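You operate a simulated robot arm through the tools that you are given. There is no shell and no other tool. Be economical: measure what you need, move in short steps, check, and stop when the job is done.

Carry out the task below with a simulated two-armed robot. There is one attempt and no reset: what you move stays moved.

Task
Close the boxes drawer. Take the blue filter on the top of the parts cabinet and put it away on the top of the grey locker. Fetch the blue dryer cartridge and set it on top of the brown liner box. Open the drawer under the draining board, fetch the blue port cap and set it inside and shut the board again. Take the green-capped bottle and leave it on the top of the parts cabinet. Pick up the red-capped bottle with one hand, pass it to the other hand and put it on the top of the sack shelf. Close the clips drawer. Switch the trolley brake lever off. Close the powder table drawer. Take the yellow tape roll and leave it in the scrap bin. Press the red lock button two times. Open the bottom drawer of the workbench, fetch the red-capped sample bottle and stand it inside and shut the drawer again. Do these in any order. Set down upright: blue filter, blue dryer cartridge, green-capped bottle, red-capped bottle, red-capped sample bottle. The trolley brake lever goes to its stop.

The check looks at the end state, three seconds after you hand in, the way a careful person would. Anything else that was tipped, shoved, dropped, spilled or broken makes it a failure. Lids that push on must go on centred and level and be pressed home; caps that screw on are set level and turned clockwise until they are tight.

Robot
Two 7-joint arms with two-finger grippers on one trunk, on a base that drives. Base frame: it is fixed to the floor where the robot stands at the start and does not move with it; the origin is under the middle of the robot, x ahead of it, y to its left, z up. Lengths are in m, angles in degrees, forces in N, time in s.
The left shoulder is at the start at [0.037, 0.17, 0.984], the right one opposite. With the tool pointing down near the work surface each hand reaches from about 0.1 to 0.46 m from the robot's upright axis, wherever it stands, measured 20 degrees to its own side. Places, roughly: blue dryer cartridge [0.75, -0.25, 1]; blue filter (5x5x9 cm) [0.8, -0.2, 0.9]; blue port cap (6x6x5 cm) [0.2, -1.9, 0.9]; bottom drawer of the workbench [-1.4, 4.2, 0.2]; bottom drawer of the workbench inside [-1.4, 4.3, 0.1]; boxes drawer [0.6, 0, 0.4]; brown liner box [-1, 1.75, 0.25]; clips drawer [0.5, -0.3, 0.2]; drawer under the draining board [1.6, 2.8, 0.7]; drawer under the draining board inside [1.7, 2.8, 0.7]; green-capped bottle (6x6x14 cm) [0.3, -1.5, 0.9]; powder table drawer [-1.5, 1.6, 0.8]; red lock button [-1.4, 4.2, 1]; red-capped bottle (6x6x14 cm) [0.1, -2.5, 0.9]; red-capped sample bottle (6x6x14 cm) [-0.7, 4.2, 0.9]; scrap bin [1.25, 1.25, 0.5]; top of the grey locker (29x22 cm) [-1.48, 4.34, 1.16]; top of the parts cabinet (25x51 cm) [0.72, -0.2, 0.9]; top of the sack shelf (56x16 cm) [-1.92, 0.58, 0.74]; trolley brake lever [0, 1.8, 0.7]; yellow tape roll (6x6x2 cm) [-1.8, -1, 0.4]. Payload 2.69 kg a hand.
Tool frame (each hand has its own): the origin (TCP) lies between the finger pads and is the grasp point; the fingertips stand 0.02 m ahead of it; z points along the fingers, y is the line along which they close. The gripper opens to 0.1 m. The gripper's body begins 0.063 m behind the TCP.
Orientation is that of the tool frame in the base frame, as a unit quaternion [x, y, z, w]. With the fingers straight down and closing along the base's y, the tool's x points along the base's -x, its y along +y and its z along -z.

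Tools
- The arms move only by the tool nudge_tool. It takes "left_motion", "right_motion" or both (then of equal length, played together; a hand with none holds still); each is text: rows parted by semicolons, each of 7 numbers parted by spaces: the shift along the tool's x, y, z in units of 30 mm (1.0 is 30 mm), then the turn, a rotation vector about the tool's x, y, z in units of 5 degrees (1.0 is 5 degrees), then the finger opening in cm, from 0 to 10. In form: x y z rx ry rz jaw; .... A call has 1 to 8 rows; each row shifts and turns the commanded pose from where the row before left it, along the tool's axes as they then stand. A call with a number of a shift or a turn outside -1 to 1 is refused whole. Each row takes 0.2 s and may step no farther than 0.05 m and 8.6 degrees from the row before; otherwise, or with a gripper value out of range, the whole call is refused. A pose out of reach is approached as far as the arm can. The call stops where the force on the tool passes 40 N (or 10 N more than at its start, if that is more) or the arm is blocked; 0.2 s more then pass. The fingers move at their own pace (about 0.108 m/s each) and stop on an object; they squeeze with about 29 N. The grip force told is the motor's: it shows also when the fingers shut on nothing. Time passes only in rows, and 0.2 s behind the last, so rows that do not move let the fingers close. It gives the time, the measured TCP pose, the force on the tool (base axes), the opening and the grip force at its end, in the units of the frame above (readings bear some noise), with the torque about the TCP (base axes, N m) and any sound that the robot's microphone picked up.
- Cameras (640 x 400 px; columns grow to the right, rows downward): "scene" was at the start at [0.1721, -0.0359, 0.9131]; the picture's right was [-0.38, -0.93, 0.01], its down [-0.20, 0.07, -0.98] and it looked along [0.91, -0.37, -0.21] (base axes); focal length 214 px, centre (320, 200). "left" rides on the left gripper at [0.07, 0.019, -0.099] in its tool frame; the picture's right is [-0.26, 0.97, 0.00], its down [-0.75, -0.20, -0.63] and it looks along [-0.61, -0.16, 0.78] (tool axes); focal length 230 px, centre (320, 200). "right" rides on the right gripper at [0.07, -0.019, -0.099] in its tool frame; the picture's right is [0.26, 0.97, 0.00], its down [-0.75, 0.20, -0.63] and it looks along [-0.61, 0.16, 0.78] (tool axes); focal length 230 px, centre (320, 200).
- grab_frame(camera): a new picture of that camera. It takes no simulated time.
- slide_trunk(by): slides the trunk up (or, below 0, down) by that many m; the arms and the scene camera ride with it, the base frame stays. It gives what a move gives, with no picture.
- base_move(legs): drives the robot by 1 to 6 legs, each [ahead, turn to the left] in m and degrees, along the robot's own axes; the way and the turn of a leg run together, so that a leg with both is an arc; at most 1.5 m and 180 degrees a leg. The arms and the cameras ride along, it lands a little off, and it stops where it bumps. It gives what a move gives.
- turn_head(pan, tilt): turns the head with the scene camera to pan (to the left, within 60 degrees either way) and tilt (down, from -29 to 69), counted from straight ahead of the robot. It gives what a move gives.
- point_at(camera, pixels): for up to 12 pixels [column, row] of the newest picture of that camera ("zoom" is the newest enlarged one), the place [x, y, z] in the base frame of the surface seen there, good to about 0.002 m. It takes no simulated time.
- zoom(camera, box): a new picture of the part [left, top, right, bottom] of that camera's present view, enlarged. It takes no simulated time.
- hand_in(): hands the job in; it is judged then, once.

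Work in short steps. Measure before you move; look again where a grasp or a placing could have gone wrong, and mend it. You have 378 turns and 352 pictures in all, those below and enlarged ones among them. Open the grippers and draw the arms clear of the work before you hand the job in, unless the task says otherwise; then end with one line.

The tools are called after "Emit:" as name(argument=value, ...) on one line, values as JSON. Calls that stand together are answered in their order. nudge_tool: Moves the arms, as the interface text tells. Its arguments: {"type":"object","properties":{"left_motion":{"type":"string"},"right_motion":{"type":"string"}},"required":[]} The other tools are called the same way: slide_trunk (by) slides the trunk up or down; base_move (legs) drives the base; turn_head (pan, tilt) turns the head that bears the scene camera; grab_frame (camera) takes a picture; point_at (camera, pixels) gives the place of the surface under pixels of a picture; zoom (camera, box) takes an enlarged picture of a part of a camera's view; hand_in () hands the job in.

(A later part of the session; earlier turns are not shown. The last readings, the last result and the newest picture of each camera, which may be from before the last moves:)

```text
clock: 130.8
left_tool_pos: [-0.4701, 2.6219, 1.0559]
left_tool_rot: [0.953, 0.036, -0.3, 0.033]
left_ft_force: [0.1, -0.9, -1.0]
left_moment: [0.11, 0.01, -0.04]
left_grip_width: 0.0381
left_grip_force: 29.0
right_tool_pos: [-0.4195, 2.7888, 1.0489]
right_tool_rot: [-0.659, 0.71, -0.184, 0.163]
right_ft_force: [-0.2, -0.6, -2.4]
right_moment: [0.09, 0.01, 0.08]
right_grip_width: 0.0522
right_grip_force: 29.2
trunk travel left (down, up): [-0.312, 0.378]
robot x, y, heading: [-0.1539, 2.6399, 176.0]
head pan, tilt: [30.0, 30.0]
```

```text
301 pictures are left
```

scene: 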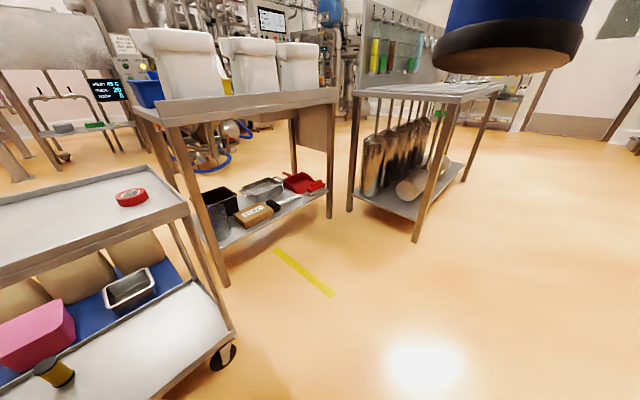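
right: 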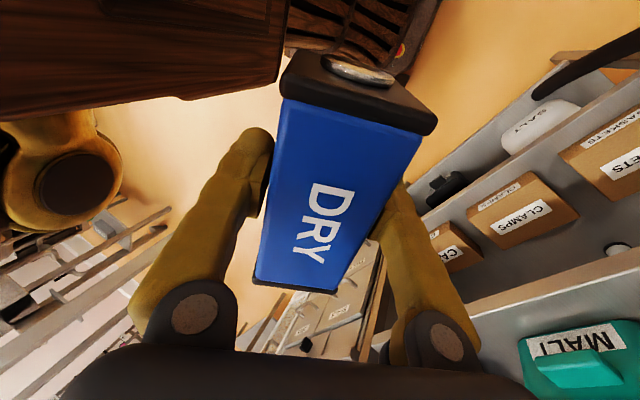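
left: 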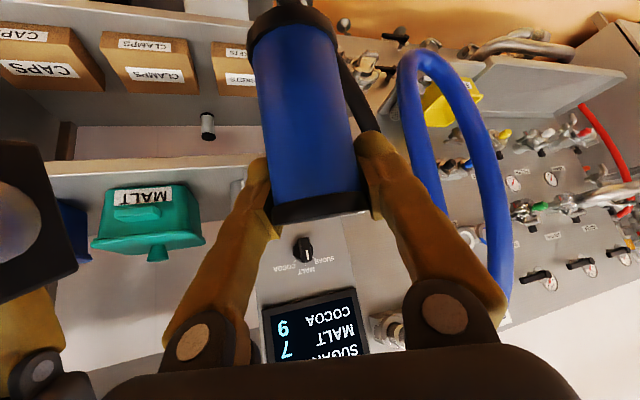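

From behind the LINERS box is at (250,215), near the rear edge. Measure.

Emit:
zoom(camera="scene", box=[130, 80, 390, 300])

Emit:
point_at(camera="scene", pixels=[[235, 208], [250, 205], [270, 205], [252, 222], [238, 218], [225, 245], [327, 190], [228, 285], [330, 215], [205, 112], [235, 330], [225, 265]])

```text
1.82 times, centred on (260, 190) of scene
```

zoom: 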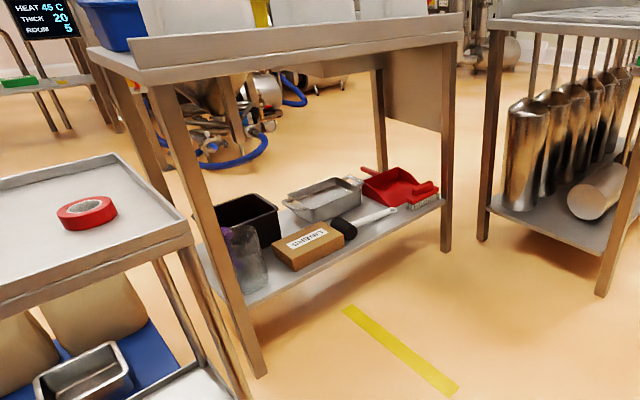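

```text
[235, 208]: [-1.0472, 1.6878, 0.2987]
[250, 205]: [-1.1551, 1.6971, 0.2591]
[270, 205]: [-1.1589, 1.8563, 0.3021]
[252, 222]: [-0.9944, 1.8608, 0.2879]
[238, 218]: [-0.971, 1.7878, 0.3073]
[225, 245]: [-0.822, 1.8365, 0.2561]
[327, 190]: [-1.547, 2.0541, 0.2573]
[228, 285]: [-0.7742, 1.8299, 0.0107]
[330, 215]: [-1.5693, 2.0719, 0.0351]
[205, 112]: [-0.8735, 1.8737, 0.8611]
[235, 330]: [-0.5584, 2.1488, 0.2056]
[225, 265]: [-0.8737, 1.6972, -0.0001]
```

Drive to behind the table and face it (heading 253).

Emit:
base_move(legs=[[0.62, 0], [0, 77]])

Emit:
turn_head(pan=-10, tilt=40)

Emit:
grab_frame(camera="scene")

```text
clock: 134.8
left_tool_pos: [-1.0485, 2.6565, 1.0585]
left_tool_rot: [0.953, 0.045, -0.297, 0.039]
left_ft_force: [1.2, 0.4, -0.9]
left_moment: [0.0, 0.04, -0.06]
left_grip_width: 0.0382
left_grip_force: 29.0
right_tool_pos: [-1.002, 2.8288, 1.0417]
right_tool_rot: [-0.663, 0.7, -0.195, 0.177]
right_ft_force: [-0.2, -0.8, -1.4]
right_moment: [-0.03, 0.07, 0.01]
right_grip_width: 0.0522
right_grip_force: 29.5
trunk travel left (down, up): [-0.312, 0.378]
robot x, y, heading: [-0.7656, 2.677, 177.2]
head pan, tilt: [30.0, 30.0]
stopped in leg 2: the robot was blocked; the commanded pose is now the measured one
```

```text
clock: 135.8
left_tool_pos: [-1.0515, 2.6579, 1.0581]
left_tool_rot: [0.953, 0.045, -0.298, 0.039]
left_ft_force: [0.2, 0.1, -0.3]
left_moment: [-0.01, 0.02, -0.04]
left_grip_width: 0.0378
left_grip_force: 29.0
right_tool_pos: [-1.0037, 2.8281, 1.0422]
right_tool_rot: [-0.663, 0.701, -0.196, 0.176]
right_ft_force: [0.2, -0.2, -1.7]
right_moment: [0.0, -0.01, -0.02]
right_grip_width: 0.0522
right_grip_force: 29.3
trunk travel left (down, up): [-0.312, 0.378]
robot x, y, heading: [-0.7699, 2.6821, 177.3]
head pan, tilt: [-10.0, 40.0]
```

```text
299 pictures are left
```

scene: 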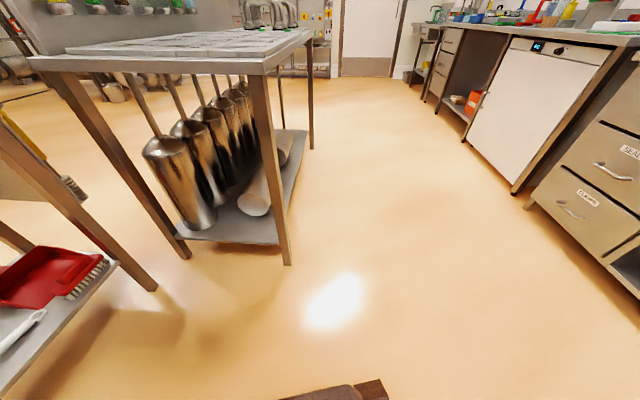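

Blocked without anything near: my hands have crept toward the body with each drive (right hand now tilted 30° back). Re-level both hands and push them forward.

Emit:
nudge_tool(left_motion="-1 0 0.6 0 -1 0 0;-1 0 0.6 0 -1 0 0;-0.8 0 0.6 0 0 0 0;-0.8 0 0.6 0 0 0 0;-0.8 0 0.6 0 0 0 0;0 0 0 0 0 0 0;0 0 0 0 0 0 0", right_motion="0 0.9 -0.6 -1 0 0 0;0 0.9 -0.5 -1 0 0 0;0 1 -0.4 -1 0 0 0;0 1 -0.2 -1 0 0 0;0 1 0 -1 0 0 0;0 0 0 -1 0 0 0;0 0 0 0 0 0 0")

Emit:
grab_frame(camera="right")

```text
clock: 137.4
left_tool_pos: [-1.2093, 2.6408, 1.0881]
left_tool_rot: [0.918, 0.043, -0.392, 0.04]
left_ft_force: [0.4, -1.0, -1.1]
left_moment: [-0.01, -0.03, 0.01]
left_grip_width: 0.0379
left_grip_force: 29.2
right_tool_pos: [-1.1624, 2.8378, 1.0591]
right_tool_rot: [-0.686, 0.727, 0.016, -0.023]
right_ft_force: [0.0, -0.9, -1.6]
right_moment: [-0.05, -0.01, -0.03]
right_grip_width: 0.0518
right_grip_force: 28.7
trunk travel left (down, up): [-0.312, 0.378]
robot x, y, heading: [-0.7655, 2.6773, 177.4]
head pan, tilt: [-10.0, 40.0]
```

```text
298 pictures are left
```

right: 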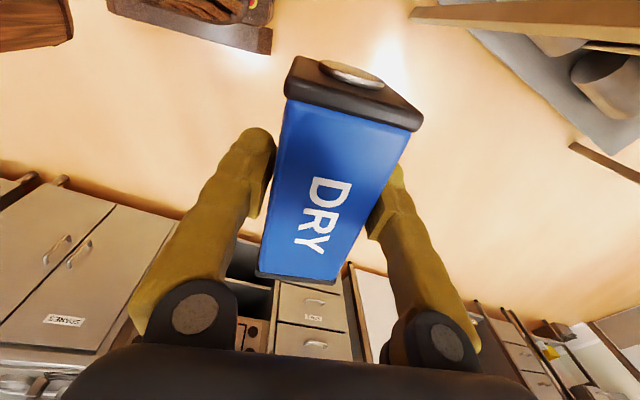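

Now turn left to face the table's rear.

Emit:
base_move(legs=[[0, 76]])

Emit:
turn_head(pan=-10, tilt=40)

Emit:
grab_frame(camera="scene")

```text
clock: 138.3
left_tool_pos: [-1.17, 2.6287, 1.072]
left_tool_rot: [0.927, 0.05, -0.368, 0.047]
left_ft_force: [0.2, -0.2, -0.9]
left_moment: [0.0, 0.04, -0.02]
left_grip_width: 0.0378
left_grip_force: 29.0
right_tool_pos: [-1.1264, 2.8276, 1.0424]
right_tool_rot: [-0.695, 0.719, -0.007, -0.004]
right_ft_force: [0.2, -1.1, -2.1]
right_moment: [-0.03, 0.04, 0.01]
right_grip_width: 0.0519
right_grip_force: 28.8
trunk travel left (down, up): [-0.312, 0.378]
robot x, y, heading: [-0.7698, 2.6829, 178.5]
head pan, tilt: [-10.0, 40.0]
stopped in leg 1: the robot was blocked; the commanded pose is now the measured one
```

```text
clock: 138.9
left_tool_pos: [-1.1728, 2.63, 1.0716]
left_tool_rot: [0.927, 0.051, -0.369, 0.047]
left_ft_force: [0.4, 0.2, -0.5]
left_moment: [0.02, -0.01, 0.03]
left_grip_width: 0.0379
left_grip_force: 29.4
right_tool_pos: [-1.1313, 2.8274, 1.0431]
right_tool_rot: [-0.695, 0.719, -0.006, -0.005]
right_ft_force: [-0.2, 0.3, -2.1]
right_moment: [-0.01, 0.0, 0.01]
right_grip_width: 0.0519
right_grip_force: 29.0
trunk travel left (down, up): [-0.312, 0.378]
robot x, y, heading: [-0.7654, 2.6833, 178.7]
head pan, tilt: [-10.0, 40.0]
```

```text
297 pictures are left
```

scene: 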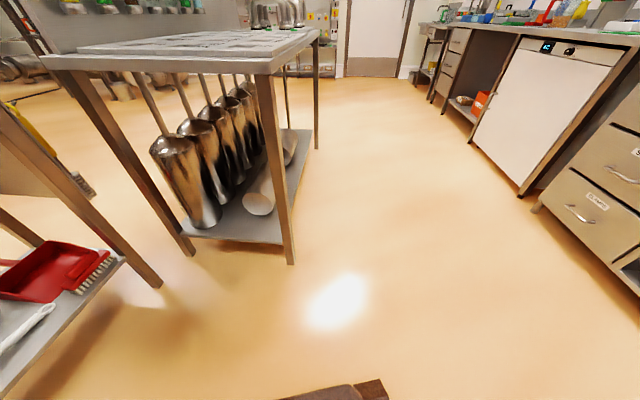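

Still blocked; look left-down for what is there.

Emit:
turn_head(pan=40, tilt=40)

Emit:
grab_frame(camera="scene")

Emit:
turn_head(pan=-40, tilt=40)

Emit:
grab_frame(camera="scene")

Emit:
grab_frame(camera="left")

```text
clock: 140.1
left_tool_pos: [-1.1738, 2.6287, 1.0715]
left_tool_rot: [0.927, 0.052, -0.368, 0.048]
left_ft_force: [0.7, 0.4, -0.7]
left_moment: [-0.02, -0.01, 0.0]
left_grip_width: 0.0379
left_grip_force: 29.0
right_tool_pos: [-1.13, 2.8269, 1.0422]
right_tool_rot: [-0.695, 0.719, -0.006, -0.006]
right_ft_force: [0.1, 0.3, -1.5]
right_moment: [-0.01, -0.02, -0.01]
right_grip_width: 0.0519
right_grip_force: 29.1
trunk travel left (down, up): [-0.312, 0.378]
robot x, y, heading: [-0.7681, 2.6759, 178.4]
head pan, tilt: [40.0, 40.0]
```

```text
296 pictures are left
```

scene: 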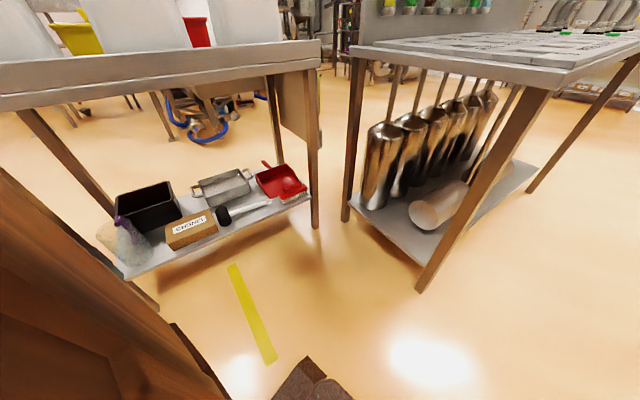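

```text
clock: 141.6
left_tool_pos: [-1.1731, 2.6289, 1.0703]
left_tool_rot: [0.927, 0.052, -0.369, 0.048]
left_ft_force: [0.3, -0.4, -1.6]
left_moment: [0.01, 0.01, -0.02]
left_grip_width: 0.0379
left_grip_force: 29.2
right_tool_pos: [-1.1294, 2.8284, 1.0429]
right_tool_rot: [-0.695, 0.719, -0.006, -0.005]
right_ft_force: [-0.1, -0.1, -2.7]
right_moment: [-0.02, 0.01, 0.04]
right_grip_width: 0.0521
right_grip_force: 28.8
trunk travel left (down, up): [-0.312, 0.378]
robot x, y, heading: [-0.7677, 2.6806, 178.4]
head pan, tilt: [-40.0, 40.0]
```

```text
295 pictures are left
```

scene: 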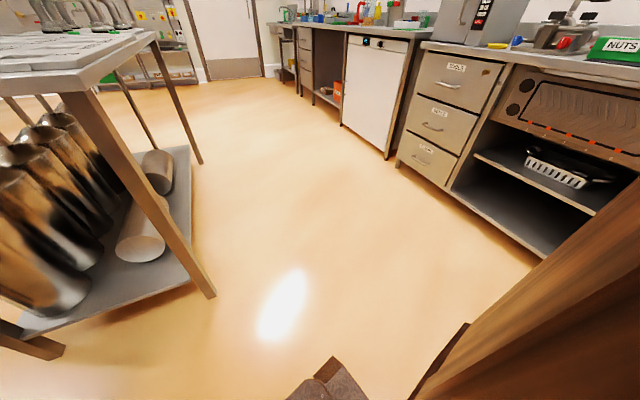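

```text
294 pictures are left
```

left: 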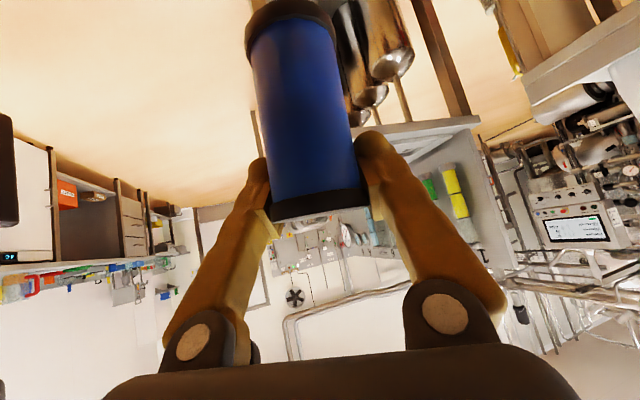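

Likely my left elbow meets the trolley's corner when swinging back. Move ahead 0.18, then turn.

Emit:
base_move(legs=[[0.18, 0], [0, 75]])

Emit:
turn_head(pan=-10, tilt=40)

Emit:
grab_frame(camera="scene")

```text
clock: 143.6
left_tool_pos: [-1.3169, 2.6229, 1.0669]
left_tool_rot: [0.929, 0.061, -0.36, 0.053]
left_ft_force: [0.3, 0.6, -1.2]
left_moment: [-0.01, 0.04, 0.0]
left_grip_width: 0.0374
left_grip_force: 28.8
right_tool_pos: [-1.2764, 2.8228, 1.0321]
right_tool_rot: [-0.704, 0.71, -0.023, 0.011]
right_ft_force: [-0.4, 0.1, -1.3]
right_moment: [-0.04, 0.02, 0.0]
right_grip_width: 0.052
right_grip_force: 28.9
trunk travel left (down, up): [-0.312, 0.378]
robot x, y, heading: [-0.9539, 2.6866, 179.5]
head pan, tilt: [-40.0, 40.0]
stopped in leg 2: the robot was blocked; the commanded pose is now the measured one
```

```text
clock: 144.5
left_tool_pos: [-1.3208, 2.6242, 1.0682]
left_tool_rot: [0.929, 0.061, -0.361, 0.053]
left_ft_force: [-0.7, 0.2, -0.8]
left_moment: [-0.02, -0.01, -0.02]
left_grip_width: 0.0379
left_grip_force: 29.0
right_tool_pos: [-1.278, 2.8237, 1.0308]
right_tool_rot: [-0.703, 0.71, -0.022, 0.01]
right_ft_force: [0.4, -0.1, -2.3]
right_moment: [0.0, 0.02, -0.02]
right_grip_width: 0.0519
right_grip_force: 29.0
trunk travel left (down, up): [-0.312, 0.378]
robot x, y, heading: [-0.9473, 2.6865, 179.7]
head pan, tilt: [-10.0, 40.0]
```

```text
293 pictures are left
```

scene: 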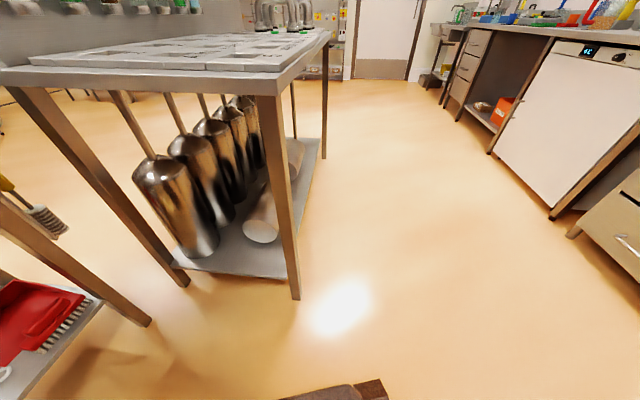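

Test a small turn.

Emit:
base_move(legs=[[0, 15]])

```text
clock: 145.4
left_tool_pos: [-1.2808, 2.6049, 1.0672]
left_tool_rot: [0.928, 0.083, -0.357, 0.063]
left_ft_force: [0.1, -0.6, -1.2]
left_moment: [0.0, 0.08, -0.02]
left_grip_width: 0.0377
left_grip_force: 29.0
right_tool_pos: [-1.2472, 2.8082, 1.0224]
right_tool_rot: [0.721, -0.691, 0.035, -0.026]
right_ft_force: [-0.4, -0.1, -2.2]
right_moment: [-0.03, 0.0, 0.0]
right_grip_width: 0.0523
right_grip_force: 29.0
trunk travel left (down, up): [-0.312, 0.378]
robot x, y, heading: [-0.9522, 2.6861, -177.5]
head pan, tilt: [-10.0, 40.0]
stopped in leg 1: the robot was blocked; the commanded pose is now the measured one
```

Emit:
turn_head(pan=45, tilt=20)

Emit:
grab_frame(camera="scene")

Emit:
grab_frame(camera="right")

```text
clock: 146.6
left_tool_pos: [-1.2832, 2.6055, 1.0657]
left_tool_rot: [0.929, 0.083, -0.355, 0.063]
left_ft_force: [-0.2, -0.5, -0.3]
left_moment: [0.01, 0.0, 0.04]
left_grip_width: 0.0376
left_grip_force: 28.7
right_tool_pos: [-1.2498, 2.8086, 1.0219]
right_tool_rot: [0.721, -0.691, 0.035, -0.026]
right_ft_force: [-0.3, -0.4, -1.4]
right_moment: [-0.03, -0.01, -0.02]
right_grip_width: 0.052
right_grip_force: 29.3
trunk travel left (down, up): [-0.312, 0.378]
robot x, y, heading: [-0.9496, 2.688, -177.6]
head pan, tilt: [45.0, 20.0]
```

```text
292 pictures are left
```

scene: 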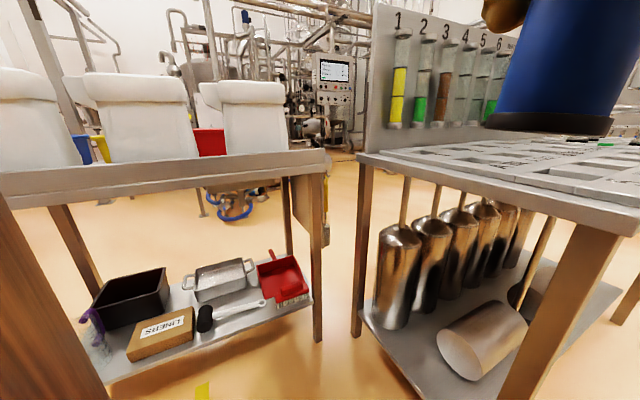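

```text
291 pictures are left
```

right: 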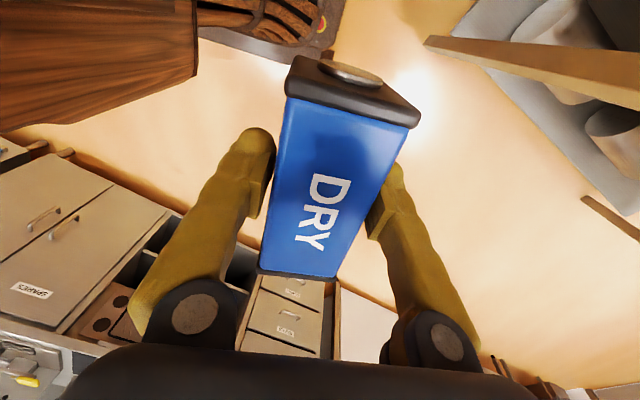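

Emit:
base_move(legs=[[0, -12]])

Emit:
base_move(legs=[[-0.1, 0]])

Emit:
base_move(legs=[[0, 30]])

```text
clock: 147.5
left_tool_pos: [-1.2508, 2.6248, 1.0675]
left_tool_rot: [0.931, 0.053, -0.357, 0.053]
left_ft_force: [1.6, 0.3, -1.1]
left_moment: [0.03, 0.01, -0.01]
left_grip_width: 0.0377
left_grip_force: 28.8
right_tool_pos: [-1.2018, 2.8258, 1.0171]
right_tool_rot: [-0.7, 0.712, -0.047, 0.036]
right_ft_force: [1.1, 0.0, -1.9]
right_moment: [-0.02, 0.08, 0.01]
right_grip_width: 0.0524
right_grip_force: 29.0
trunk travel left (down, up): [-0.312, 0.378]
robot x, y, heading: [-0.9492, 2.6846, 179.0]
head pan, tilt: [45.0, 20.0]
stopped in leg 1: the robot was blocked; the commanded pose is now the measured one
```

```text
clock: 148.7
left_tool_pos: [-1.1587, 2.6238, 1.0663]
left_tool_rot: [0.932, 0.054, -0.356, 0.053]
left_ft_force: [-0.7, 0.4, -0.2]
left_moment: [-0.02, -0.01, 0.01]
left_grip_width: 0.0377
left_grip_force: 29.4
right_tool_pos: [-1.1098, 2.8241, 1.017]
right_tool_rot: [-0.699, 0.712, -0.046, 0.036]
right_ft_force: [-1.4, 0.4, -1.9]
right_moment: [0.01, -0.06, 0.02]
right_grip_width: 0.0521
right_grip_force: 29.4
trunk travel left (down, up): [-0.312, 0.378]
robot x, y, heading: [-0.8466, 2.6845, 178.8]
head pan, tilt: [45.0, 20.0]
```

```text
clock: 150.6
left_tool_pos: [-1.0675, 2.4849, 1.0712]
left_tool_rot: [0.881, 0.295, -0.339, 0.147]
left_ft_force: [0.6, 0.4, -0.8]
left_moment: [0.02, 0.0, -0.02]
left_grip_width: 0.038
left_grip_force: 29.1
right_tool_pos: [-1.1273, 2.6831, 1.019]
right_tool_rot: [0.862, -0.504, 0.033, -0.043]
right_ft_force: [-0.2, 0.3, -2.6]
right_moment: [-0.02, 0.0, 0.05]
right_grip_width: 0.0519
right_grip_force: 28.8
trunk travel left (down, up): [-0.312, 0.378]
robot x, y, heading: [-0.8481, 2.6868, -150.9]
head pan, tilt: [45.0, 20.0]
```

Backing slightly freed it. Continue turning to 253°.

Emit:
base_move(legs=[[0, 43]])

Emit:
turn_head(pan=-10, tilt=40)

Emit:
grab_frame(camera="scene")

```text
clock: 153.0
left_tool_pos: [-0.8685, 2.4049, 1.0756]
left_tool_rot: [0.712, 0.593, -0.269, 0.263]
left_ft_force: [-0.2, 0.1, -0.1]
left_moment: [0.01, 0.02, -0.02]
left_grip_width: 0.0378
left_grip_force: 29.1
right_tool_pos: [-1.049, 2.5115, 1.0208]
right_tool_rot: [0.986, -0.159, 0.014, -0.047]
right_ft_force: [0.4, -1.1, -1.6]
right_moment: [-0.04, -0.01, 0.01]
right_grip_width: 0.0519
right_grip_force: 28.4
trunk travel left (down, up): [-0.312, 0.378]
robot x, y, heading: [-0.852, 2.6893, -108.4]
head pan, tilt: [45.0, 20.0]
```

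```text
clock: 154.2
left_tool_pos: [-0.871, 2.4074, 1.0826]
left_tool_rot: [0.712, 0.58, -0.287, 0.272]
left_ft_force: [-58.6, -187.2, 4.2]
left_moment: [1.57, -0.55, 0.14]
left_grip_width: 0.0378
left_grip_force: 29.0
right_tool_pos: [-1.0449, 2.5305, 1.0151]
right_tool_rot: [0.985, -0.158, 0.013, -0.065]
right_ft_force: [-13.6, 10.2, -6.6]
right_moment: [0.19, 0.51, 0.79]
right_grip_width: 0.0529
right_grip_force: 28.6
trunk travel left (down, up): [-0.312, 0.378]
robot x, y, heading: [-0.85, 2.6849, -108.4]
head pan, tilt: [-10.0, 40.0]
```

```text
290 pictures are left
```

scene: 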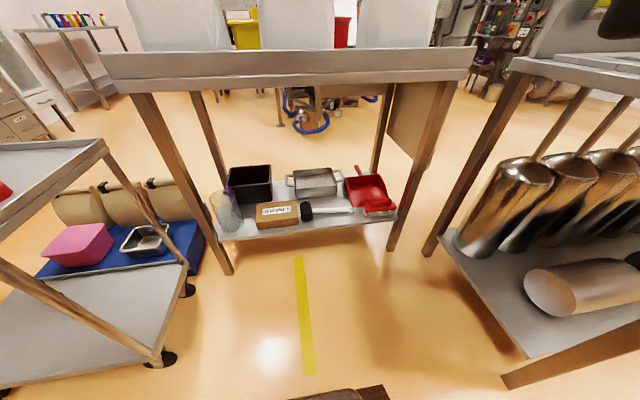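

The left wrist is pressing my own head (hand only 0.27 ahead): that was the blocking. Move the left hand forward and outward; also the right forward.

Emit:
nudge_tool(left_motion="-0.79 0.3 0.61 0 0 0 0;-0.79 0.5 0.61 0 0 0 0;-0.79 0.6 0.61 0 0 0 0;-0.79 0.6 0.61 0 0 0 0;-0.79 0.6 0.61 0 0 0 0;-0.79 0.3 0.61 0 0 0 0", right_motion="0 0.6 0 0 0 0 0;0 1 0 0 0 0 0;0 1 0 0 0 0 0;0 1 0 -0.5 0 0 0;0 0.5 0 -0.5 0 0 0;0 0 0 0 0 0 0")

Emit:
grab_frame(camera="left")

Emit:
grab_frame(camera="scene")

```text
clock: 154.5
left_tool_pos: [-0.8711, 2.4082, 1.0895]
left_tool_rot: [0.703, 0.576, -0.31, 0.278]
left_ft_force: [-80.9, -193.3, -30.7]
left_moment: [-3.62, 0.89, 3.13]
left_grip_width: 0.0376
left_grip_force: 28.9
right_tool_pos: [-1.039, 2.5406, 1.0144]
right_tool_rot: [0.985, -0.16, 0.019, -0.068]
right_ft_force: [-12.4, -10.8, -1.4]
right_moment: [-0.27, 0.21, -0.61]
right_grip_width: 0.0543
right_grip_force: 29.3
trunk travel left (down, up): [-0.312, 0.378]
robot x, y, heading: [-0.8504, 2.6867, -108.5]
head pan, tilt: [-10.0, 40.0]
stopped in row 1 (left hand): the force on the tool passed its limit at 224 N (the readings are from after the stop); the commanded pose is now the measured one
```

```text
289 pictures are left
```

left: 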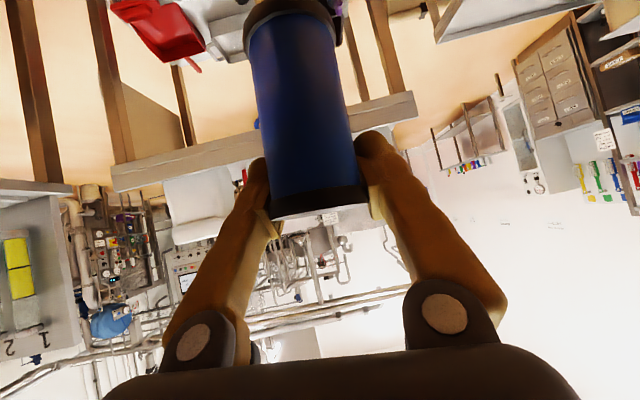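

```text
288 pictures are left
```

scene: 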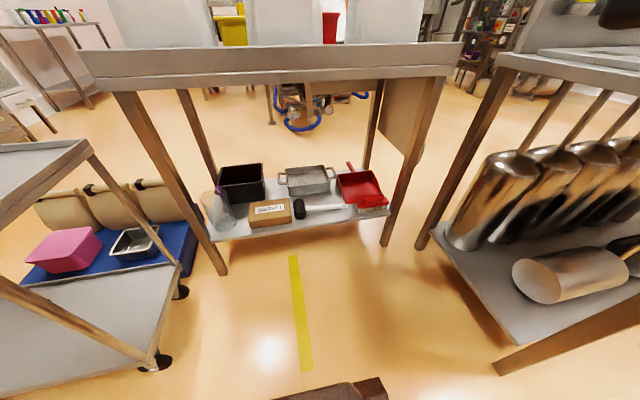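

Turn the head back to where the contact was absent, then move the left hand out.

Emit:
turn_head(pan=45, tilt=20)

Emit:
nudge_tool(left_motion="-0.79 0 0.61 0 0 0 0;-0.79 0.3 0.61 0 0 0 0;-0.79 0.6 0.61 0 0 0 0;-0.79 0.6 0.61 0 0 0 0;-0.79 0.6 0.61 0 0 0 0;-0.79 0.5 0.61 0 0 0 0", right_motion="0 0.6 0 0 0 0 0;0 1 0 0 0 0 0;0 1 0 0 0 0 0;0 1 0 -0.5 0 0 0;0 0.5 0 -0.5 0 0 0;0 0 0 0 0 0 0")

```text
clock: 155.8
left_tool_pos: [-0.8718, 2.4076, 1.0905]
left_tool_rot: [0.705, 0.576, -0.308, 0.278]
left_ft_force: [-78.2, -192.5, -22.6]
left_moment: [-2.43, 0.66, 2.98]
left_grip_width: 0.0377
left_grip_force: 29.2
right_tool_pos: [-1.038, 2.5415, 1.0143]
right_tool_rot: [0.984, -0.16, 0.02, -0.069]
right_ft_force: [0.9, 1.0, -2.3]
right_moment: [0.0, -0.02, 0.02]
right_grip_width: 0.0521
right_grip_force: 29.2
trunk travel left (down, up): [-0.312, 0.378]
robot x, y, heading: [-0.8509, 2.6883, -108.5]
head pan, tilt: [45.0, 20.0]
```

```text
clock: 156.0
left_tool_pos: [-0.8715, 2.4086, 1.0981]
left_tool_rot: [0.696, 0.572, -0.326, 0.287]
left_ft_force: [-87.3, -217.0, -35.4]
left_moment: [-2.95, 0.61, 3.69]
left_grip_width: 0.0375
left_grip_force: 29.2
right_tool_pos: [-1.0349, 2.5548, 1.0128]
right_tool_rot: [0.984, -0.16, 0.02, -0.075]
right_ft_force: [0.2, 0.7, -2.3]
right_moment: [-0.04, 0.03, 0.01]
right_grip_width: 0.0521
right_grip_force: 29.0
trunk travel left (down, up): [-0.312, 0.378]
robot x, y, heading: [-0.8506, 2.6851, -108.4]
head pan, tilt: [45.0, 20.0]
stopped in row 1 (left hand): the force on the tool passed its limit at 233 N (the readings are from after the stop); the commanded pose is now the measured one
```

Probe which direction relieves the contact: small step to the left.

Emit:
nudge_tool(left_motion="0 0.5 0 0 0 0 0")

Emit:
nudge_tool(left_motion="0.3 0 0.4 0 0.5 0 0")

```text
clock: 156.3
left_tool_pos: [-0.8745, 2.4084, 1.1065]
left_tool_rot: [0.692, 0.554, -0.356, 0.297]
left_ft_force: [-95.4, -234.2, -49.9]
left_moment: [-5.08, 1.45, 2.76]
left_grip_width: 0.0379
left_grip_force: 28.8
left hand out of reach, approached as far as the arm can: row 1
right_tool_pos: [-1.0264, 2.5625, 1.0129]
right_tool_rot: [0.983, -0.165, 0.03, -0.08]
right_ft_force: [-0.5, -0.5, -1.8]
right_moment: [-0.03, -0.02, -0.02]
right_grip_width: 0.0519
right_grip_force: 28.8
trunk travel left (down, up): [-0.312, 0.378]
robot x, y, heading: [-0.8513, 2.6838, -108.8]
head pan, tilt: [45.0, 20.0]
stopped in row 1 (left hand): the force on the tool passed its limit at 271 N (the readings are from after the stop); the commanded pose is now the measured one
```

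```text
clock: 156.8
left_tool_pos: [-0.8761, 2.4088, 1.1109]
left_tool_rot: [0.685, 0.553, -0.365, 0.302]
left_ft_force: [-95.6, -237.0, -55.2]
left_moment: [-6.54, 2.02, 2.16]
left_grip_width: 0.0376
left_grip_force: 28.8
right_tool_pos: [-1.0152, 2.5666, 1.0182]
right_tool_rot: [0.981, -0.171, 0.046, -0.079]
right_ft_force: [3.1, -12.5, -3.6]
right_moment: [-0.15, 0.01, -0.18]
right_grip_width: 0.0517
right_grip_force: 29.4
trunk travel left (down, up): [-0.312, 0.378]
robot x, y, heading: [-0.8501, 2.6877, -108.3]
head pan, tilt: [45.0, 20.0]
stopped in row 1 (left hand): the force on the tool passed its limit at 270 N (the readings are from after the stop); the commanded pose is now the measured one
```

Try moving the head away from the hand instead.

Emit:
turn_head(pan=-50, tilt=0)

Emit:
grab_frame(camera="scene")

Emit:
grab_frame(camera="right")

```text
clock: 158.5
left_tool_pos: [-0.8775, 2.407, 1.111]
left_tool_rot: [0.687, 0.552, -0.365, 0.301]
left_ft_force: [-84.4, -235.7, -28.9]
left_moment: [-2.81, 0.95, 0.76]
left_grip_width: 0.0378
left_grip_force: 29.2
right_tool_pos: [-1.0165, 2.5669, 1.0184]
right_tool_rot: [0.981, -0.171, 0.045, -0.081]
right_ft_force: [-8.5, -18.2, -4.8]
right_moment: [-0.24, 0.03, 0.18]
right_grip_width: 0.0521
right_grip_force: 28.9
trunk travel left (down, up): [-0.312, 0.378]
robot x, y, heading: [-0.8529, 2.6866, -108.4]
head pan, tilt: [-50.0, 0.0]
```

```text
287 pictures are left
```

scene: 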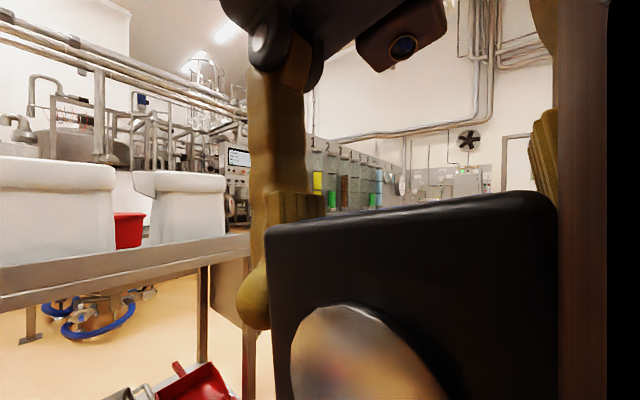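

```text
286 pictures are left
```

right: 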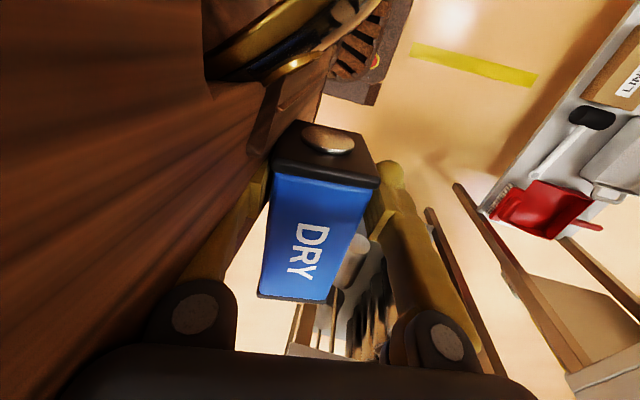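

The right hand is against my chest too. Move the right hand forward and right first.

Emit:
nudge_tool(right_motion="-0.3 0.8 0 0 0 0 0;-0.5 1 0 0 0 0 0;-0.5 1 0 -0.5 0 0 0;-0.3 1 0 -0.5 0 0 0;0 1 0 -0.5 0 0 0;0 1 0 -0.5 0 0 0;0 0 0 0 0 0 0")

Emit:
grab_frame(camera="right")

```text
clock: 160.1
left_tool_pos: [-0.8759, 2.4076, 1.1106]
left_tool_rot: [0.686, 0.553, -0.365, 0.302]
left_ft_force: [-69.8, -237.8, -6.1]
left_moment: [0.44, -0.08, -1.36]
left_grip_width: 0.0379
left_grip_force: 28.6
right_tool_pos: [-1.1248, 2.43, 0.9965]
right_tool_rot: [0.986, -0.166, 0.014, 0.015]
right_ft_force: [0.0, -0.1, -1.9]
right_moment: [0.01, -0.04, -0.01]
right_grip_width: 0.052
right_grip_force: 29.2
trunk travel left (down, up): [-0.312, 0.378]
robot x, y, heading: [-0.8532, 2.6853, -108.6]
head pan, tilt: [-50.0, 0.0]
```

```text
285 pictures are left
```

right: 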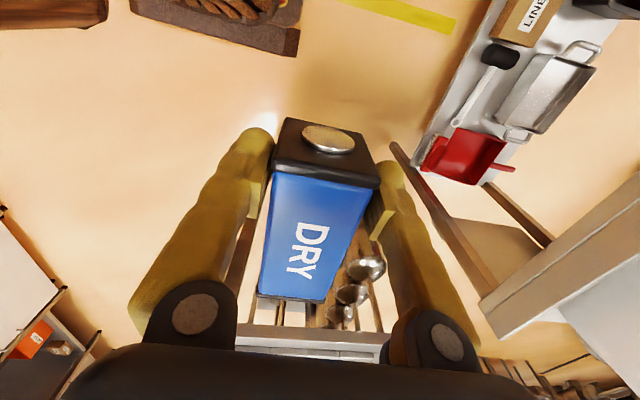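

Right hand is free (dryer has pivoted in the grip; I'll correct later). Try the left hand forward again.

Emit:
nudge_tool(left_motion="-0.7 0 0.7 0 0 0 0;-0.7 0 0.7 0 0 0 0;-0.7 0.3 0.7 0 0 0 0;-0.7 0.5 0.7 0 0 0 0")

Emit:
grab_frame(camera="left")

Emit:
grab_frame(camera="scene")

```text
clock: 161.1
left_tool_pos: [-0.8628, 2.3023, 1.1242]
left_tool_rot: [0.687, 0.569, -0.343, 0.295]
left_ft_force: [-0.3, -0.3, -1.4]
left_moment: [0.0, -0.01, -0.01]
left_grip_width: 0.0373
left_grip_force: 28.7
right_tool_pos: [-1.1252, 2.4307, 0.9946]
right_tool_rot: [0.986, -0.166, 0.013, 0.013]
right_ft_force: [0.4, -0.3, -2.7]
right_moment: [0.02, -0.01, 0.01]
right_grip_width: 0.052
right_grip_force: 28.8
trunk travel left (down, up): [-0.312, 0.378]
robot x, y, heading: [-0.8515, 2.6882, -108.3]
head pan, tilt: [-50.0, 0.0]
```

```text
284 pictures are left
```

left: 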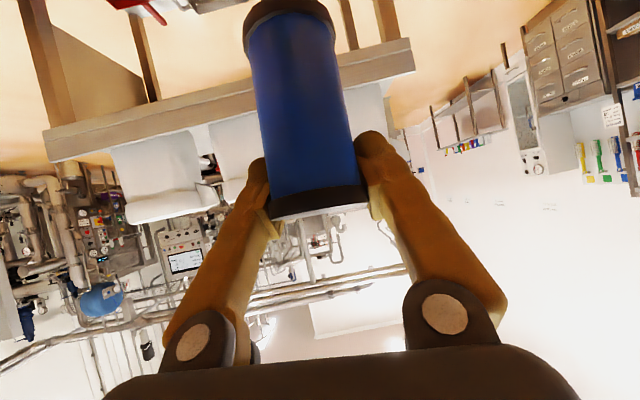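

```text
283 pictures are left
```

scene: 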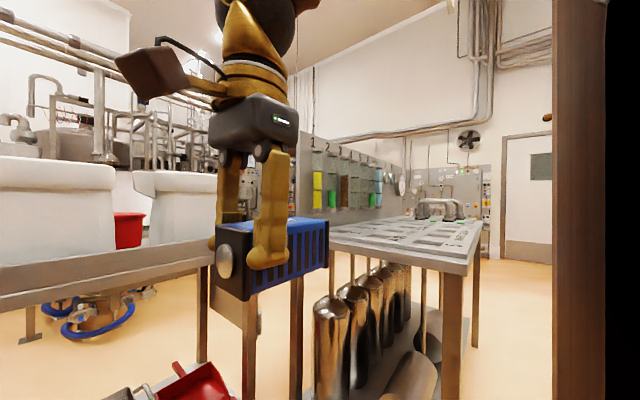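

Both free. Measure the dryer's pose in the right grip.

Emit:
point_at(camera="right", pixels=[[283, 182], [365, 190], [322, 292], [266, 286], [300, 230], [327, 140], [285, 125], [365, 140]])

Emit:
zoom(camera="scene", box=[180, 120, 360, 320])

```text
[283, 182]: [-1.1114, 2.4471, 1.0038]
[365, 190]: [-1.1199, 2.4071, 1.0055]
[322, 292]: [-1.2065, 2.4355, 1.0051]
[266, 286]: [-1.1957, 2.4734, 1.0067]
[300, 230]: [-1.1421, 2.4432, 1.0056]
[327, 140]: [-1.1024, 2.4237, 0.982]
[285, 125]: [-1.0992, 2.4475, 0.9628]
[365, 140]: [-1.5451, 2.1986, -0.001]
```

```text
2.00 times, centred on (270, 220) of scene
```

zoom: 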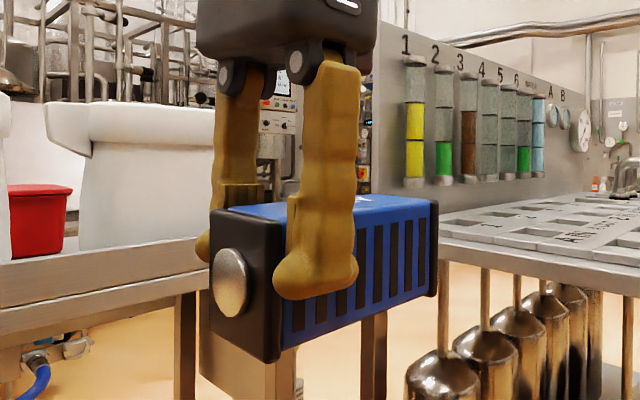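

The dryer stays level, just slid in the grip (bottom ≈ TCP−0.055, centre 3.5 cm to the right of TCP). Extend left a bit more, and look at the box.

Emit:
nudge_tool(left_motion="-0.7 0.7 0.7 0 0 0 0;-0.7 0.7 0.7 0 0 0 0;0 0.5 0 0 0 0 0;0 0 0 0 0 0 0", right_motion="0 1 0 0 0 0 0;0 0 0 0 0 0 0;0 0 0 0 0 0 0;0 0 0 0 0 0 0")

Emit:
turn_head(pan=0, tilt=42)

Emit:
zoom(camera="scene", box=[130, 100, 450, 300])

```text
clock: 162.1
left_tool_pos: [-0.8177, 2.2348, 1.1323]
left_tool_rot: [0.687, 0.57, -0.342, 0.294]
left_ft_force: [0.2, 1.0, -0.1]
left_moment: [0.02, -0.02, 0.01]
left_grip_width: 0.0377
left_grip_force: 29.1
right_tool_pos: [-1.134, 2.4022, 0.9964]
right_tool_rot: [0.986, -0.166, 0.013, 0.012]
right_ft_force: [-1.0, 0.5, -2.2]
right_moment: [-0.01, -0.07, 0.0]
right_grip_width: 0.0522
right_grip_force: 29.1
trunk travel left (down, up): [-0.312, 0.378]
robot x, y, heading: [-0.8477, 2.686, -108.5]
head pan, tilt: [-50.0, 0.0]
```

```text
clock: 163.3
left_tool_pos: [-0.8187, 2.2349, 1.1328]
left_tool_rot: [0.687, 0.569, -0.343, 0.293]
left_ft_force: [-0.4, 0.1, -1.0]
left_moment: [0.01, 0.04, 0.0]
left_grip_width: 0.0375
left_grip_force: 29.3
right_tool_pos: [-1.1332, 2.4024, 0.9954]
right_tool_rot: [0.986, -0.167, 0.013, 0.013]
right_ft_force: [-0.5, -0.3, -2.0]
right_moment: [0.05, -0.07, 0.0]
right_grip_width: 0.0521
right_grip_force: 29.3
trunk travel left (down, up): [-0.312, 0.378]
robot x, y, heading: [-0.8532, 2.684, -108.5]
head pan, tilt: [0.0, 42.0]
```

```text
2.00 times, centred on (290, 200) of scene
```

zoom: 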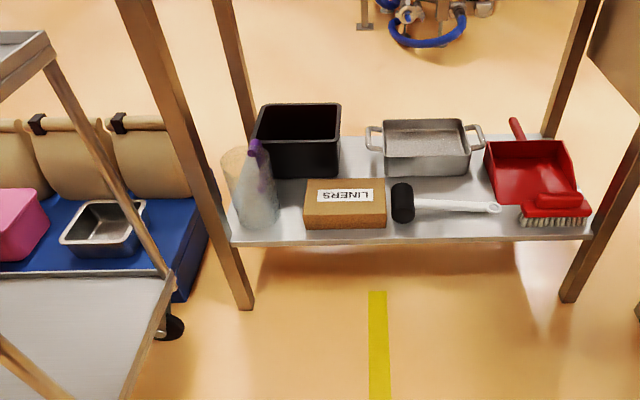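

Emit:
point_at(camera="zoom", pixels=[[307, 182], [384, 182], [304, 211], [385, 211], [345, 196], [345, 220], [240, 160], [270, 200], [300, 140], [230, 238], [590, 232], [402, 195]])

Emit:
grab_frame(camera="scene")

```text
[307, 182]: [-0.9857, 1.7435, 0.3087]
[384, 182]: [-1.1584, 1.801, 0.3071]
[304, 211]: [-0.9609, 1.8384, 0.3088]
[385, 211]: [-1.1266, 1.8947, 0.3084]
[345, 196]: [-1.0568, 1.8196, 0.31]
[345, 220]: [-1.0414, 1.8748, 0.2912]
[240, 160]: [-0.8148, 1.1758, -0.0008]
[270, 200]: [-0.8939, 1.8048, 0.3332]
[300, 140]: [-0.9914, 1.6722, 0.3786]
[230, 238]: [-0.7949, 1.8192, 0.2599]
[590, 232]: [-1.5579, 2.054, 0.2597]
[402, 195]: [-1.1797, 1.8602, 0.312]
```

```text
280 pictures are left
```

scene: 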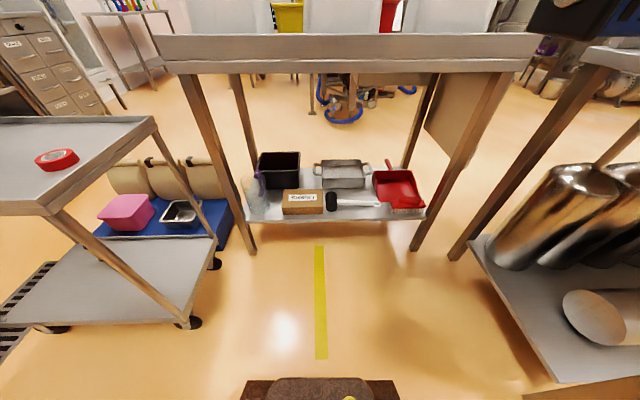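

The box top is 18×10 cm at (-1.058,1.819,0.309). It will be easier to deliver there with the left hand empty, so I first take the filter to the locker. Turn around toward the workbench.

Emit:
base_move(legs=[[0, 100]])

Emit:
base_move(legs=[[0, 75]])

Emit:
turn_head(pan=25, tilt=15)

Emit:
grab_frame(camera="scene")

```text
clock: 168.0
left_tool_pos: [-0.4133, 2.7909, 1.1316]
left_tool_rot: [0.011, 0.892, 0.002, 0.452]
left_ft_force: [-0.6, 0.1, -0.6]
left_moment: [0.02, 0.0, -0.01]
left_grip_width: 0.0375
left_grip_force: 28.9
right_tool_pos: [-0.5281, 2.4523, 0.9958]
right_tool_rot: [0.766, 0.642, 0.019, -0.001]
right_ft_force: [-0.4, 0.6, -1.2]
right_moment: [0.06, 0.02, -0.02]
right_grip_width: 0.0518
right_grip_force: 29.3
trunk travel left (down, up): [-0.312, 0.378]
robot x, y, heading: [-0.8509, 2.6765, -9.2]
head pan, tilt: [0.0, 42.0]
```

```text
clock: 171.7
left_tool_pos: [-0.8561, 3.117, 1.1344]
left_tool_rot: [-0.533, 0.713, 0.279, 0.36]
left_ft_force: [-0.3, 0.2, -1.3]
left_moment: [0.0, -0.05, -0.04]
left_grip_width: 0.0377
left_grip_force: 29.3
right_tool_pos: [-0.5574, 2.9209, 1.0018]
right_tool_rot: [0.216, 0.976, 0.022, -0.011]
right_ft_force: [-0.5, 0.9, -2.1]
right_moment: [0.06, 0.07, 0.0]
right_grip_width: 0.052
right_grip_force: 29.4
trunk travel left (down, up): [-0.312, 0.378]
robot x, y, heading: [-0.8466, 2.6751, 66.0]
head pan, tilt: [0.0, 42.0]
```

```text
clock: 172.6
left_tool_pos: [-0.8616, 3.1049, 1.1228]
left_tool_rot: [-0.537, 0.72, 0.271, 0.346]
left_ft_force: [-0.1, 0.2, -0.9]
left_moment: [-0.01, -0.02, 0.02]
left_grip_width: 0.0375
left_grip_force: 29.1
right_tool_pos: [-0.5657, 2.9036, 0.9935]
right_tool_rot: [0.215, 0.976, 0.006, -0.014]
right_ft_force: [0.1, 0.5, -2.2]
right_moment: [0.02, 0.05, 0.04]
right_grip_width: 0.0518
right_grip_force: 29.2
trunk travel left (down, up): [-0.312, 0.378]
robot x, y, heading: [-0.8456, 2.6702, 66.0]
head pan, tilt: [25.0, 15.0]
```

```text
279 pictures are left
```

scene: 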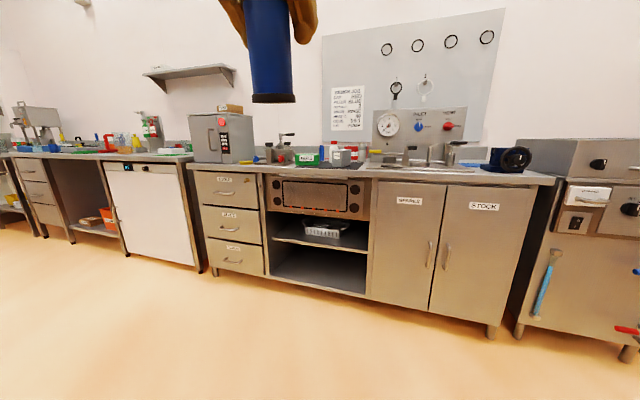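

Locker at (222,138). Zoom for details.

Emit:
zoom(camera="scene", box=[170, 85, 390, 235])

Emit:
point_at(camera="scene", pixels=[[192, 117], [250, 116], [222, 122], [230, 165], [229, 108], [200, 170], [262, 180], [232, 258], [232, 246], [334, 150], [210, 275], [270, 280]])

```text
2.67 times, centred on (280, 160) of scene
```

zoom: 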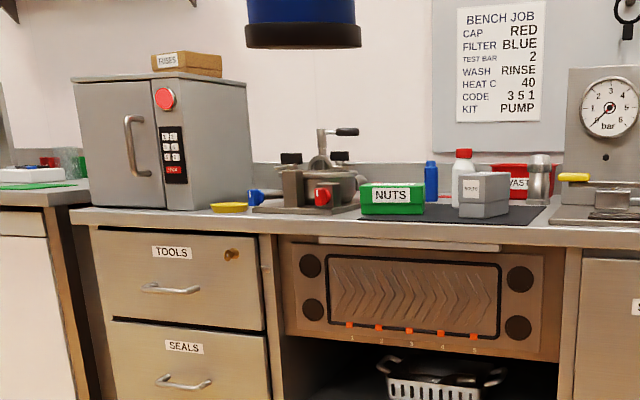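

```text
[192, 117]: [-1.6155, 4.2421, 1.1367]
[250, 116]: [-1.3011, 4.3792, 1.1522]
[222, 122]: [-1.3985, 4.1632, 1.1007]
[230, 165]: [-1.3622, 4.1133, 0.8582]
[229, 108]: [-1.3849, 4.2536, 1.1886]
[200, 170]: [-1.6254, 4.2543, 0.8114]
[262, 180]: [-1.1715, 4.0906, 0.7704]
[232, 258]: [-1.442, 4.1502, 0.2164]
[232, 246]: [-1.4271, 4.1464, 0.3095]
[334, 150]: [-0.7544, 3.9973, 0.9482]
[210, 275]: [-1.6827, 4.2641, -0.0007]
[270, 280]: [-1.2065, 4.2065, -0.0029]
```

Plan: filter goes on the left part of the locker top (FUSES box is on the right part). Raise the trunk, lift the right hand, extend the hands, then drive there.

Emit:
slide_trunk(by=0.15)

Emit:
nudge_tool(left_motion="-0.6 0 0 0 0 0 0;-0.6 0 0 0 0 0 0;0 0 0 0 0 0 0;0 0 0 0 0 0 0;0 0 0 0 0 0 0", right_motion="0 0.3 -1 0 0 0 0;0 0.3 -1 0 0 0 0;0 0.3 -1 0 0 0 0;0 0.3 -1 0 0 0 0;0 0 -1 0 0 0 0")

Emit:
base_move(legs=[[0, 58], [1.2, 0]])

```text
clock: 174.4
left_tool_pos: [-0.8616, 3.1051, 1.2716]
left_tool_rot: [-0.537, 0.72, 0.271, 0.344]
left_ft_force: [0.8, 0.7, -0.5]
left_moment: [0.01, 0.0, 0.01]
left_grip_width: 0.0375
left_grip_force: 29.1
right_tool_pos: [-0.5654, 2.9033, 1.1424]
right_tool_rot: [0.216, 0.976, 0.004, -0.015]
right_ft_force: [0.5, -0.2, -1.3]
right_moment: [0.02, 0.06, -0.01]
right_grip_width: 0.0518
right_grip_force: 28.8
trunk travel left (down, up): [-0.462, 0.228]
robot x, y, heading: [-0.8477, 2.6788, 65.7]
head pan, tilt: [25.0, 15.0]
```

```text
clock: 175.6
left_tool_pos: [-0.8568, 3.1227, 1.3148]
left_tool_rot: [-0.532, 0.713, 0.28, 0.361]
left_ft_force: [0.5, -0.3, -0.6]
left_moment: [0.02, 0.0, -0.01]
left_grip_width: 0.0376
left_grip_force: 29.2
right_tool_pos: [-0.5475, 2.9307, 1.2998]
right_tool_rot: [0.216, 0.976, 0.018, -0.011]
right_ft_force: [0.3, -0.8, -2.2]
right_moment: [0.05, 0.04, 0.0]
right_grip_width: 0.0521
right_grip_force: 29.1
trunk travel left (down, up): [-0.462, 0.228]
robot x, y, heading: [-0.8468, 2.6741, 65.6]
head pan, tilt: [25.0, 15.0]
```

```text
clock: 184.3
left_tool_pos: [-1.8934, 3.9112, 1.3147]
left_tool_rot: [0.81, -0.37, -0.418, -0.182]
left_ft_force: [0.8, -0.1, -0.4]
left_moment: [0.01, 0.02, 0.01]
left_grip_width: 0.0376
left_grip_force: 29.0
right_tool_pos: [-1.5645, 4.0693, 1.3001]
right_tool_rot: [-0.28, 0.96, 0.012, -0.019]
right_ft_force: [0.6, 0.6, -1.0]
right_moment: [-0.03, 0.04, -0.02]
right_grip_width: 0.052
right_grip_force: 28.9
trunk travel left (down, up): [-0.462, 0.228]
robot x, y, heading: [-1.5078, 3.6801, 123.2]
head pan, tilt: [25.0, 15.0]
```

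Emit:
base_move(legs=[[0, -53]])

Emit:
turn_head(pan=8, tilt=20)

Emit:
grab_frame(camera="scene")

```text
clock: 187.2
left_tool_pos: [-1.558, 4.105, 1.3169]
left_tool_rot: [-0.556, 0.692, 0.295, 0.353]
left_ft_force: [0.2, 0.5, -1.5]
left_moment: [-0.01, 0.02, 0.02]
left_grip_width: 0.0378
left_grip_force: 29.0
right_tool_pos: [-1.2348, 3.9358, 1.2997]
right_tool_rot: [0.181, 0.983, 0.02, -0.012]
right_ft_force: [-0.3, -0.3, -0.7]
right_moment: [0.02, 0.06, 0.0]
right_grip_width: 0.0518
right_grip_force: 28.5
trunk travel left (down, up): [-0.462, 0.228]
robot x, y, heading: [-1.5158, 3.6812, 69.8]
head pan, tilt: [25.0, 15.0]
```

```text
clock: 187.9
left_tool_pos: [-1.565, 4.0908, 1.3041]
left_tool_rot: [-0.56, 0.699, 0.287, 0.338]
left_ft_force: [-0.2, 0.2, -1.3]
left_moment: [0.01, 0.01, 0.0]
left_grip_width: 0.0378
left_grip_force: 29.0
right_tool_pos: [-1.2397, 3.9204, 1.2885]
right_tool_rot: [0.183, 0.983, -0.004, -0.015]
right_ft_force: [-0.1, 0.0, -1.7]
right_moment: [0.03, 0.06, -0.02]
right_grip_width: 0.0521
right_grip_force: 28.8
trunk travel left (down, up): [-0.462, 0.228]
robot x, y, heading: [-1.5156, 3.6794, 69.9]
head pan, tilt: [8.0, 20.0]
```

```text
277 pictures are left
```

scene: 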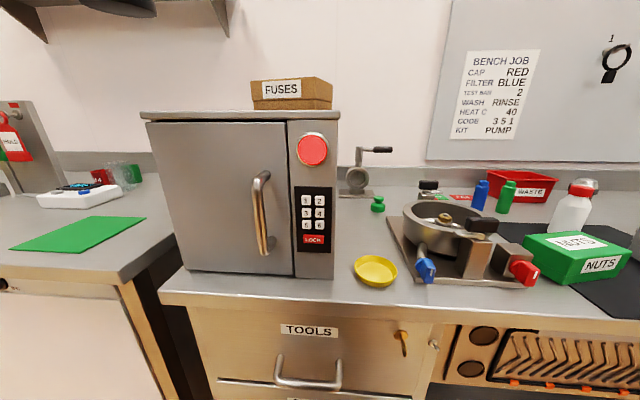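

Measure locker top corners, fuse box, button and the wall shelf.

Emit:
point_at(camera="scene", pixels=[[150, 115], [335, 115], [245, 112], [260, 105], [328, 105], [252, 80], [312, 150], [230, 30], [100, 10], [240, 18], [205, 200], [310, 265]])

Emit:
grab_frame(camera="left")

```text
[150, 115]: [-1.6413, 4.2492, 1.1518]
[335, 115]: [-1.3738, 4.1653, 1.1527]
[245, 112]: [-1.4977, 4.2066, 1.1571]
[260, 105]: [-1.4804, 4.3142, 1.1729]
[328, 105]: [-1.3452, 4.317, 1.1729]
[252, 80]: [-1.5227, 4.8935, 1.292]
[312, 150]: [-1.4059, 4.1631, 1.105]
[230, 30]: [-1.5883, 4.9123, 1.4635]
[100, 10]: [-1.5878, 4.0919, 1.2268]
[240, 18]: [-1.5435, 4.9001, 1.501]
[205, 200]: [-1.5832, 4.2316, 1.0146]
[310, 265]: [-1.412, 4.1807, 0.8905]
```

```text
276 pictures are left
```

left: 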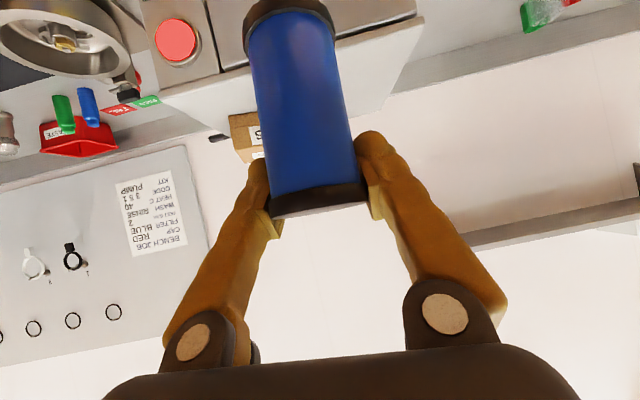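

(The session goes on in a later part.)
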